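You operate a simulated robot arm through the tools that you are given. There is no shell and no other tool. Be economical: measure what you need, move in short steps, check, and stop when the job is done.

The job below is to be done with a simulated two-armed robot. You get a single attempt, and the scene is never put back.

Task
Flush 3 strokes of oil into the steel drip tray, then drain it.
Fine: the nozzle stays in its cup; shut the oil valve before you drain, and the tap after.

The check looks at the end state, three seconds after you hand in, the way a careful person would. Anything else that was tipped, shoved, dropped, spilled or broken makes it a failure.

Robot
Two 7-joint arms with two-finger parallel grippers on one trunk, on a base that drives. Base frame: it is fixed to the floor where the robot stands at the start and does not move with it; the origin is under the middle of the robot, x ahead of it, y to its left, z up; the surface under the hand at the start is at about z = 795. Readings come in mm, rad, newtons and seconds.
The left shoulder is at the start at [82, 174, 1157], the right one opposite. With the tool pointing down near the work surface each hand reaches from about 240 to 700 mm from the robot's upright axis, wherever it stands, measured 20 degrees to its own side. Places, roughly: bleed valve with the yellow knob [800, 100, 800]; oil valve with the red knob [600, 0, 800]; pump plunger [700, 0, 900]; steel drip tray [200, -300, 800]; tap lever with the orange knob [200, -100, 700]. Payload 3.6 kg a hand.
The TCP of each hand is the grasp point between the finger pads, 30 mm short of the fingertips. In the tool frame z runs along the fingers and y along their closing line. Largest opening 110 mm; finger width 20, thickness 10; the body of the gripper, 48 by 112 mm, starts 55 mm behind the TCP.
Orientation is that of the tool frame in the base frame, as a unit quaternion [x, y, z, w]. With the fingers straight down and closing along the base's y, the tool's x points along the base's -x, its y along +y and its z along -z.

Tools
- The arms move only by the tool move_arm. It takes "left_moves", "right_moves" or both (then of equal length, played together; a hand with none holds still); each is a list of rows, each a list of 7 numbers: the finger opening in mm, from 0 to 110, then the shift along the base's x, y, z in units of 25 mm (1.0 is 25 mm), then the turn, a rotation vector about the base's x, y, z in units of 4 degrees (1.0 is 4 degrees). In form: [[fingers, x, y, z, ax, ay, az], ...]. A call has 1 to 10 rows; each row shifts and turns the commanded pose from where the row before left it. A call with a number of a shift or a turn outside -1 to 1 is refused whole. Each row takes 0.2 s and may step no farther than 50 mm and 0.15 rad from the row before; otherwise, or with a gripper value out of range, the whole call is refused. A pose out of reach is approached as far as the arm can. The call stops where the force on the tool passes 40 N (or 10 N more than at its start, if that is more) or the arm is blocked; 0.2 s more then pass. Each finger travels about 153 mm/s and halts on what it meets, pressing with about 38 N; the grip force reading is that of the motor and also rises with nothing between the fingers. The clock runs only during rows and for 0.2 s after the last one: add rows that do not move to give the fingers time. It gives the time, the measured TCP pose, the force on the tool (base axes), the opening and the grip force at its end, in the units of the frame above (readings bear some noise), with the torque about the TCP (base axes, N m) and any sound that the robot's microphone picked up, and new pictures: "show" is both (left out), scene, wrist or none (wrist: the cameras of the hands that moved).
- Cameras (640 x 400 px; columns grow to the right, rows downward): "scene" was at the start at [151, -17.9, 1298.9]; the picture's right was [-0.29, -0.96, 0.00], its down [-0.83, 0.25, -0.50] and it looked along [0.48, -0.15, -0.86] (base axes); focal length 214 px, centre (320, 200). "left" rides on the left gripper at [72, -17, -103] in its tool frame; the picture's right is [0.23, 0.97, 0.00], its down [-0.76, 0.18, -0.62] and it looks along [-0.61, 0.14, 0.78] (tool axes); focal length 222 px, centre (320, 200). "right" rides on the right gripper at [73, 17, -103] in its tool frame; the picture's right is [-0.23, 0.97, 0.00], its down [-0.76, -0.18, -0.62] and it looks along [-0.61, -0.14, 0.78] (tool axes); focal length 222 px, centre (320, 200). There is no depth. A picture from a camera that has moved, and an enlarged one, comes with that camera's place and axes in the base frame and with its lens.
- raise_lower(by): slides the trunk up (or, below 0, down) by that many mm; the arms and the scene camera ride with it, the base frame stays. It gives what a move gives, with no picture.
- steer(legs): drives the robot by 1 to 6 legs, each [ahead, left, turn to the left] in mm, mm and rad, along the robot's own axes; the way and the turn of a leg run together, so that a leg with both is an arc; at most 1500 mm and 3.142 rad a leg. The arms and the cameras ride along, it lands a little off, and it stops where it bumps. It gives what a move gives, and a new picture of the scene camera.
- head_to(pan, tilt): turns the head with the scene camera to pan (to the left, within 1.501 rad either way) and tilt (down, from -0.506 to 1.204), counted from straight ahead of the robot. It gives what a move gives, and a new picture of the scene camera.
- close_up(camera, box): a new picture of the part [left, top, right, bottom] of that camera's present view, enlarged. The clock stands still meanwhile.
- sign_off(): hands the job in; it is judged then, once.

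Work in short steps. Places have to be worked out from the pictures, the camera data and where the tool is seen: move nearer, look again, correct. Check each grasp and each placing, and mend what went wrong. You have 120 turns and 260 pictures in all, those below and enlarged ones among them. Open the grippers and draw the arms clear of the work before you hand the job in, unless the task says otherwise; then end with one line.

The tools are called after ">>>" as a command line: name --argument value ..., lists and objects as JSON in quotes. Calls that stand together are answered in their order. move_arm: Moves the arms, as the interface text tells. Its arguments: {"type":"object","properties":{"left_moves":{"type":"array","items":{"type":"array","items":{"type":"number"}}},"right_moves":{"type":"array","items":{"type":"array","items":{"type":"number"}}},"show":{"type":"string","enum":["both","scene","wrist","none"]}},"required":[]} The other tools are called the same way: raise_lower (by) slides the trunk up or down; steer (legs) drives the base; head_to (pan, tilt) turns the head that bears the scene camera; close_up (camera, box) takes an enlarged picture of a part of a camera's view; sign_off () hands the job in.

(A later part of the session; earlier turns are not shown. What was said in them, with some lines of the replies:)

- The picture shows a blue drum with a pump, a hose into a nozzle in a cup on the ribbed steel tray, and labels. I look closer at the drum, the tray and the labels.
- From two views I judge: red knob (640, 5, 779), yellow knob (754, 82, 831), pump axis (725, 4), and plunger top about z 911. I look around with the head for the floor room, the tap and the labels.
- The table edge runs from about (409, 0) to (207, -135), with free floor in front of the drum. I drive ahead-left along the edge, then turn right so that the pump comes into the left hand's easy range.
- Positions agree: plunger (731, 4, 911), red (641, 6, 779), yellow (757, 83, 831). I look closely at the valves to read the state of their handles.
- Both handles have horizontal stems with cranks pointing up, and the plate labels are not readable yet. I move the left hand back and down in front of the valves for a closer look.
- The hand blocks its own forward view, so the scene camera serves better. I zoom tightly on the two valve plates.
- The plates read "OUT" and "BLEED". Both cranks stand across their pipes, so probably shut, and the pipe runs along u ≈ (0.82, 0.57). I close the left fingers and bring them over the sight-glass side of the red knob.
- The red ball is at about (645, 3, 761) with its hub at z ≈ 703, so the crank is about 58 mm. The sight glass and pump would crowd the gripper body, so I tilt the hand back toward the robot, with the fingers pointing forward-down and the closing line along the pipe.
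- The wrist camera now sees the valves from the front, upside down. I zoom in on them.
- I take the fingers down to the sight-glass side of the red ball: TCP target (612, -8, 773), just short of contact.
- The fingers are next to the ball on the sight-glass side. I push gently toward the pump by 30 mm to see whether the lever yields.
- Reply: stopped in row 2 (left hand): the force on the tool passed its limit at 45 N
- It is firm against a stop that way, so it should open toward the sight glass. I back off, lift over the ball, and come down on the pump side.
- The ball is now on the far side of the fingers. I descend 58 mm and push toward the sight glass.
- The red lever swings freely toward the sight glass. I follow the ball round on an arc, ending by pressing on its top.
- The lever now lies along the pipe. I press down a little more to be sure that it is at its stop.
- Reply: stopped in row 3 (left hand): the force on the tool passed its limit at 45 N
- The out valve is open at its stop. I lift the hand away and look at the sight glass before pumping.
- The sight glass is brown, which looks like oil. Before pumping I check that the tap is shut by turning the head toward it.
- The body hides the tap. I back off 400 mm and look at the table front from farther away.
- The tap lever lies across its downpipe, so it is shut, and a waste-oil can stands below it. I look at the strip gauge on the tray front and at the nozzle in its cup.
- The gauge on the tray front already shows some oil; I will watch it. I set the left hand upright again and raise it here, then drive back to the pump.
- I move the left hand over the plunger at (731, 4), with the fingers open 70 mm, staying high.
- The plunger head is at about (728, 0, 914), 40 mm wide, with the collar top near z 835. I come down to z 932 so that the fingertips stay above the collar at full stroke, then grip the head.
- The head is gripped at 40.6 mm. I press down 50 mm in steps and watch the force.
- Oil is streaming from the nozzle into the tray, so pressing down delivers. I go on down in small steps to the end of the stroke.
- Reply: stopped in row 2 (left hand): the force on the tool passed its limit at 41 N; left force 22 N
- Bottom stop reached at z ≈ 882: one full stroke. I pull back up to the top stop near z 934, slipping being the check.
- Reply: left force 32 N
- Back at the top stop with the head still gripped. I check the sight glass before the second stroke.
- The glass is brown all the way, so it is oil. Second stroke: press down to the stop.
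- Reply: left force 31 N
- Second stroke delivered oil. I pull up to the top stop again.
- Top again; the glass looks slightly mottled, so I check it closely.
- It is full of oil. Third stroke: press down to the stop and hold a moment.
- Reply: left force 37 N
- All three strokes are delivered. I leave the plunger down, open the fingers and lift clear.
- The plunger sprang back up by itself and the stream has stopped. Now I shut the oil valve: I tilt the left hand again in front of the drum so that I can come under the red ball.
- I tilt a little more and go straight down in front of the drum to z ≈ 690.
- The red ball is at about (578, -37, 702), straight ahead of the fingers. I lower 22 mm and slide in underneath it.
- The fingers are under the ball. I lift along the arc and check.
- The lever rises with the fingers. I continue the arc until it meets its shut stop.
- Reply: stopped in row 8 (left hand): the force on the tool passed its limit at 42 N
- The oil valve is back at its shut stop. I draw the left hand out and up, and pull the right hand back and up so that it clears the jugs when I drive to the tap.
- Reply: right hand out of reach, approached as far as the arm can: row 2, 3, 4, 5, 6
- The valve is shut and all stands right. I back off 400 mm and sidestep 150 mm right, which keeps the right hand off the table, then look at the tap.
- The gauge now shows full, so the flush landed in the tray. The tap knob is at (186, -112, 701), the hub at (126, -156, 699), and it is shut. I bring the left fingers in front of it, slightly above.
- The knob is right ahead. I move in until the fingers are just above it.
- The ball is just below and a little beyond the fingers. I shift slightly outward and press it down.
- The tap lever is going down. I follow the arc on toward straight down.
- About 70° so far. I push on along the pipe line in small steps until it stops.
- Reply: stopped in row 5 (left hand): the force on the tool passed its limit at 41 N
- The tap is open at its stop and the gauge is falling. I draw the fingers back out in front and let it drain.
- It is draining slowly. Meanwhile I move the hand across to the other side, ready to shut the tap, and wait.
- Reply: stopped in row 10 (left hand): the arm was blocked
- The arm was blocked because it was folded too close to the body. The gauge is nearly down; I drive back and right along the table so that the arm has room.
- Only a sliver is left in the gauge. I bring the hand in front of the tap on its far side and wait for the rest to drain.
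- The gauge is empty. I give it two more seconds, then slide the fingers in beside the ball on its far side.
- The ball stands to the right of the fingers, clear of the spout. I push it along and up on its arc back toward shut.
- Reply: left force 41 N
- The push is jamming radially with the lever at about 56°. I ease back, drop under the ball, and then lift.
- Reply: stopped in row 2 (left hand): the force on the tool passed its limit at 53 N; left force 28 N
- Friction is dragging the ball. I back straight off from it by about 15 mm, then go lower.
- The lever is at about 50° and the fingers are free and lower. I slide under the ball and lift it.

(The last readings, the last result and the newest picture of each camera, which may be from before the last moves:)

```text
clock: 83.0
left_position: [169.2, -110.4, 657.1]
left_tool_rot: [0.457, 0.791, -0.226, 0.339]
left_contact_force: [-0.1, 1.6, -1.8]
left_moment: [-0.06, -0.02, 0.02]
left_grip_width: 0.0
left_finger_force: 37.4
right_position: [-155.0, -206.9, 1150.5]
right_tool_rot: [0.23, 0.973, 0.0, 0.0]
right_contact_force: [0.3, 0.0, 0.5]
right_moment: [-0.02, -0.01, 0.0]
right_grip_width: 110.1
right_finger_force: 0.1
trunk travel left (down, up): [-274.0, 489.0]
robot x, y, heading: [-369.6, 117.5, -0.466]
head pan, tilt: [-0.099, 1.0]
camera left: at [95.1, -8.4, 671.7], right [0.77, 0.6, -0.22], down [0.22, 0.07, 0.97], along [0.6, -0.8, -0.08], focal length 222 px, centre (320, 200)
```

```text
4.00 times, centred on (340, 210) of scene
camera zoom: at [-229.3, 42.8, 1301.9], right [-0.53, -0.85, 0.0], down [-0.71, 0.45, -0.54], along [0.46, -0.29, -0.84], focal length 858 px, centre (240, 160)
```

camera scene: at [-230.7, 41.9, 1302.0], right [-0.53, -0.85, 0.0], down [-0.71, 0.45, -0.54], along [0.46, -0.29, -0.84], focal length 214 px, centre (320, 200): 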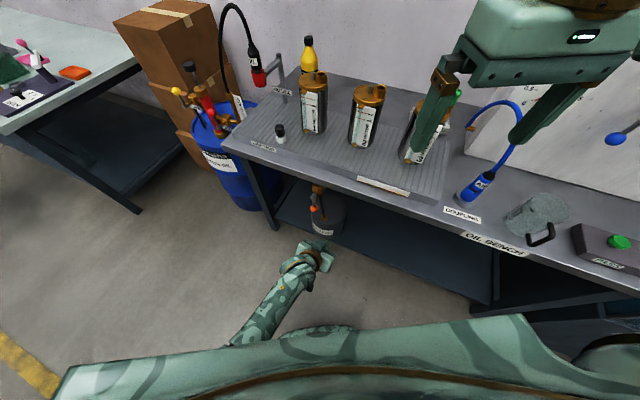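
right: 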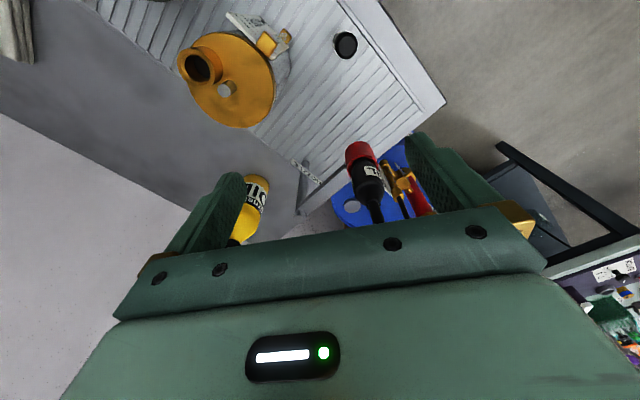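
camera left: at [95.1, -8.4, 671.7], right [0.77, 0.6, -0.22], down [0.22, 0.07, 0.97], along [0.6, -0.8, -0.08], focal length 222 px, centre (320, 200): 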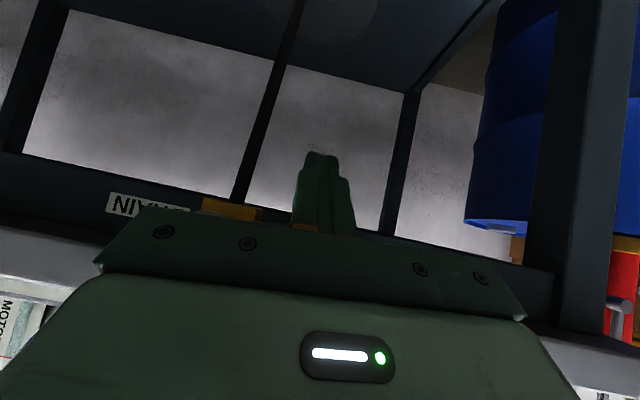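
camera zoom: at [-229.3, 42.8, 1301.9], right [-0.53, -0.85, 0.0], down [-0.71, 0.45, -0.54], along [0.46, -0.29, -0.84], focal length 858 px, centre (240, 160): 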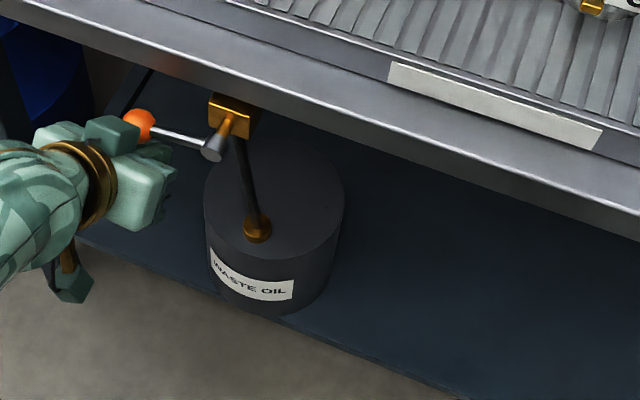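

The lever is nearly level again. I lift on in small steps to the shut stop.

>>> move_arm --left_moves '[[0, 0.06, 0.04, 0.3, 0, 0, 0], [0, 0.03, 0.02, 0.3, 0, 0, 0], [0, 0, 0, 0.3, 0, 0, 0], [0, 0, 0, 0.25, 0, 0, 0], [0, 0, 0, 0.25, 0, 0, 0], [0, 0, 0, 0.2, 0, 0, 0]]' --show "none"

>>> close_up --camera "scene" --box '[280, 160, 400, 260]'

```text
clock: 84.1
left_position: [167.8, -103.2, 674.5]
left_tool_rot: [0.46, 0.795, -0.22, 0.329]
left_contact_force: [0.3, 2.5, -7.8]
left_moment: [0.0, 0.08, 0.03]
left_grip_width: 0.0
left_finger_force: 37.2
right_position: [-156.1, -206.1, 1151.0]
right_tool_rot: [0.229, 0.973, 0.0, 0.001]
right_contact_force: [-0.5, -0.1, 0.8]
right_moment: [-0.03, -0.04, 0.02]
right_grip_width: 109.8
right_finger_force: 0.0
trunk travel left (down, up): [-274.0, 489.0]
robot x, y, heading: [-367.6, 123.6, -0.464]
head pan, tilt: [-0.099, 1.0]
stopped in row 5 (left hand): the force on the tool passed its limit at 44 N (the readings are from after the stop); the commanded pose is now the measured one
```

```text
4.00 times, centred on (340, 210) of scene
camera zoom: at [-230.2, 43.5, 1302.3], right [-0.53, -0.85, 0.0], down [-0.71, 0.45, -0.54], along [0.46, -0.29, -0.84], focal length 858 px, centre (240, 160)
```

zoom: 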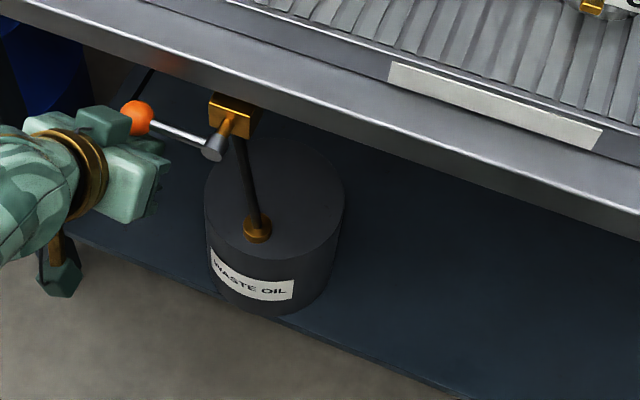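

It stopped firmly with the lever parallel to the table edge: shut. I lower slightly and draw the hand out, then check everything.

>>> move_arm --left_moves '[[0, 0, 0, -0.5, 0, 0, 0], [0, -0.36, 0.83, -0.2, 0, 0, 0], [0, -0.36, 0.83, 0, 0, 0, 0], [0, -0.36, 0.83, 0, 0, 0, 0], [0, -0.36, 0.83, 0, 0, 0, 0], [0, -0.3, 0.83, 0.5, 0, 0, 0], [30, 0, 0.6, 1, 0, 0, 0], [60, 0, 0.4, 1, 0, 0, 0], [60, 0, 0.2, 1, 0, 0, 0]]' --show "scene"

>>> close_up --camera "scene" --box '[280, 140, 440, 260]'

>>> close_up --camera "scene" --box '[150, 30, 330, 180]'

```text
clock: 86.1
left_position: [125.1, 30.3, 745.9]
left_tool_rot: [0.459, 0.794, -0.221, 0.331]
left_contact_force: [0.6, -0.4, -0.1]
left_moment: [0.0, 0.0, 0.01]
left_grip_width: 60.0
left_finger_force: 0.1
right_position: [-156.1, -207.3, 1150.8]
right_tool_rot: [0.23, 0.973, 0.001, 0.0]
right_contact_force: [0.5, -0.5, 0.7]
right_moment: [0.02, 0.0, -0.05]
right_grip_width: 110.0
right_finger_force: 0.0
trunk travel left (down, up): [-274.0, 489.0]
robot x, y, heading: [-365.5, 117.7, -0.464]
head pan, tilt: [-0.099, 1.0]
camera scene: at [-229.6, 43.0, 1301.9], right [-0.53, -0.85, 0.0], down [-0.71, 0.45, -0.54], along [0.46, -0.29, -0.84], focal length 214 px, centre (320, 200)
```

scene: 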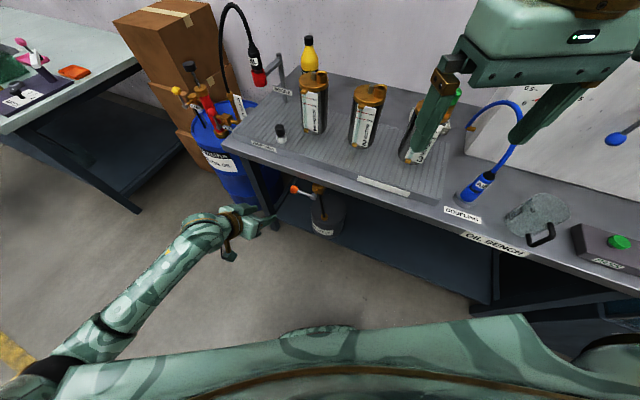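

```text
3.33 times, centred on (360, 200) of scene
camera zoom: at [-229.6, 43.0, 1301.9], right [-0.53, -0.85, 0.0], down [-0.71, 0.45, -0.54], along [0.46, -0.29, -0.84], focal length 715 px, centre (187, 200)
```

zoom: 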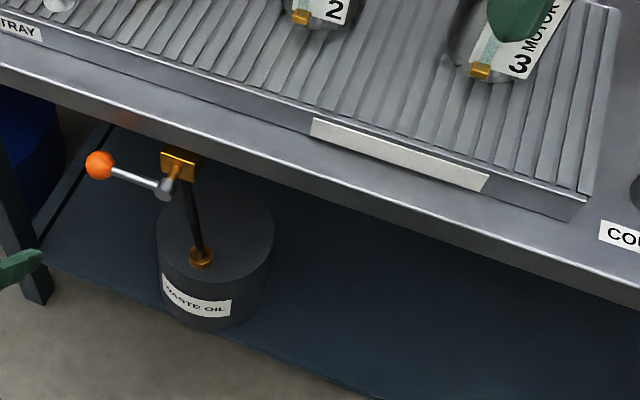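

```text
2.67 times, centred on (240, 105) of scene
camera zoom: at [-229.6, 43.0, 1301.9], right [-0.53, -0.85, 0.0], down [-0.71, 0.45, -0.54], along [0.46, -0.29, -0.84], focal length 572 px, centre (533, 453)
```

zoom: 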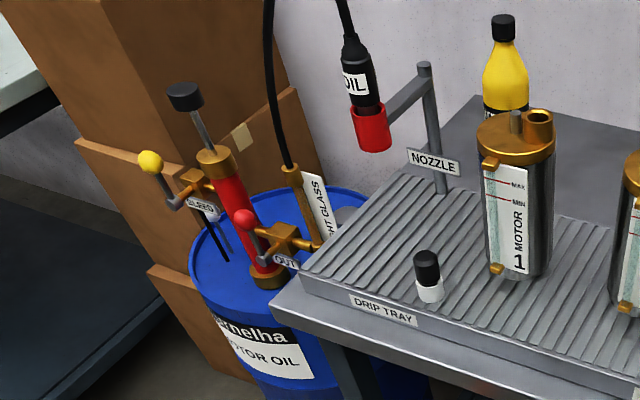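

The tray gauge is empty, tap and oil valve are at their shut stops, the nozzle is in its cup, and nothing has been disturbed. I back the robot off a little so that the arms are well clear, and hand in.

>>> steer --legs '[[-150, 50, 0]]'

>>> sign_off

```text
clock: 87.5
left_position: [12.5, 142.5, 746.4]
left_tool_rot: [0.459, 0.794, -0.222, 0.331]
left_contact_force: [-1.1, -0.4, -0.7]
left_moment: [0.01, -0.01, 0.01]
left_grip_width: 60.1
left_finger_force: 0.1
right_position: [-269.2, -94.4, 1151.2]
right_tool_rot: [0.231, 0.973, -0.001, 0.001]
right_contact_force: [-1.4, -0.4, -0.2]
right_moment: [-0.03, -0.04, -0.03]
right_grip_width: 110.2
right_finger_force: 0.1
trunk travel left (down, up): [-274.0, 489.0]
robot x, y, heading: [-479.1, 229.2, -0.467]
head pan, tilt: [-0.099, 1.0]
camera scene: at [-342.7, 156.1, 1302.1], right [-0.53, -0.85, 0.0], down [-0.71, 0.45, -0.54], along [0.46, -0.29, -0.84], focal length 214 px, centre (320, 200)
```

scene: 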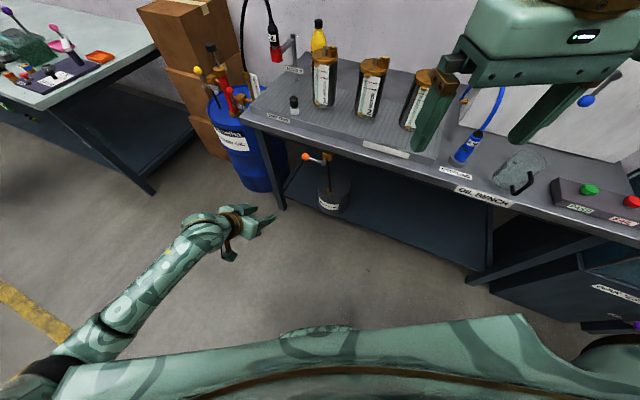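

```text
The job is handed in.
```

I pumped three full strokes of oil into the drip tray, shut the oil valve, drained the tray until its gauge read empty, and shut the tap; the nozzle stayed in its cup throughout.
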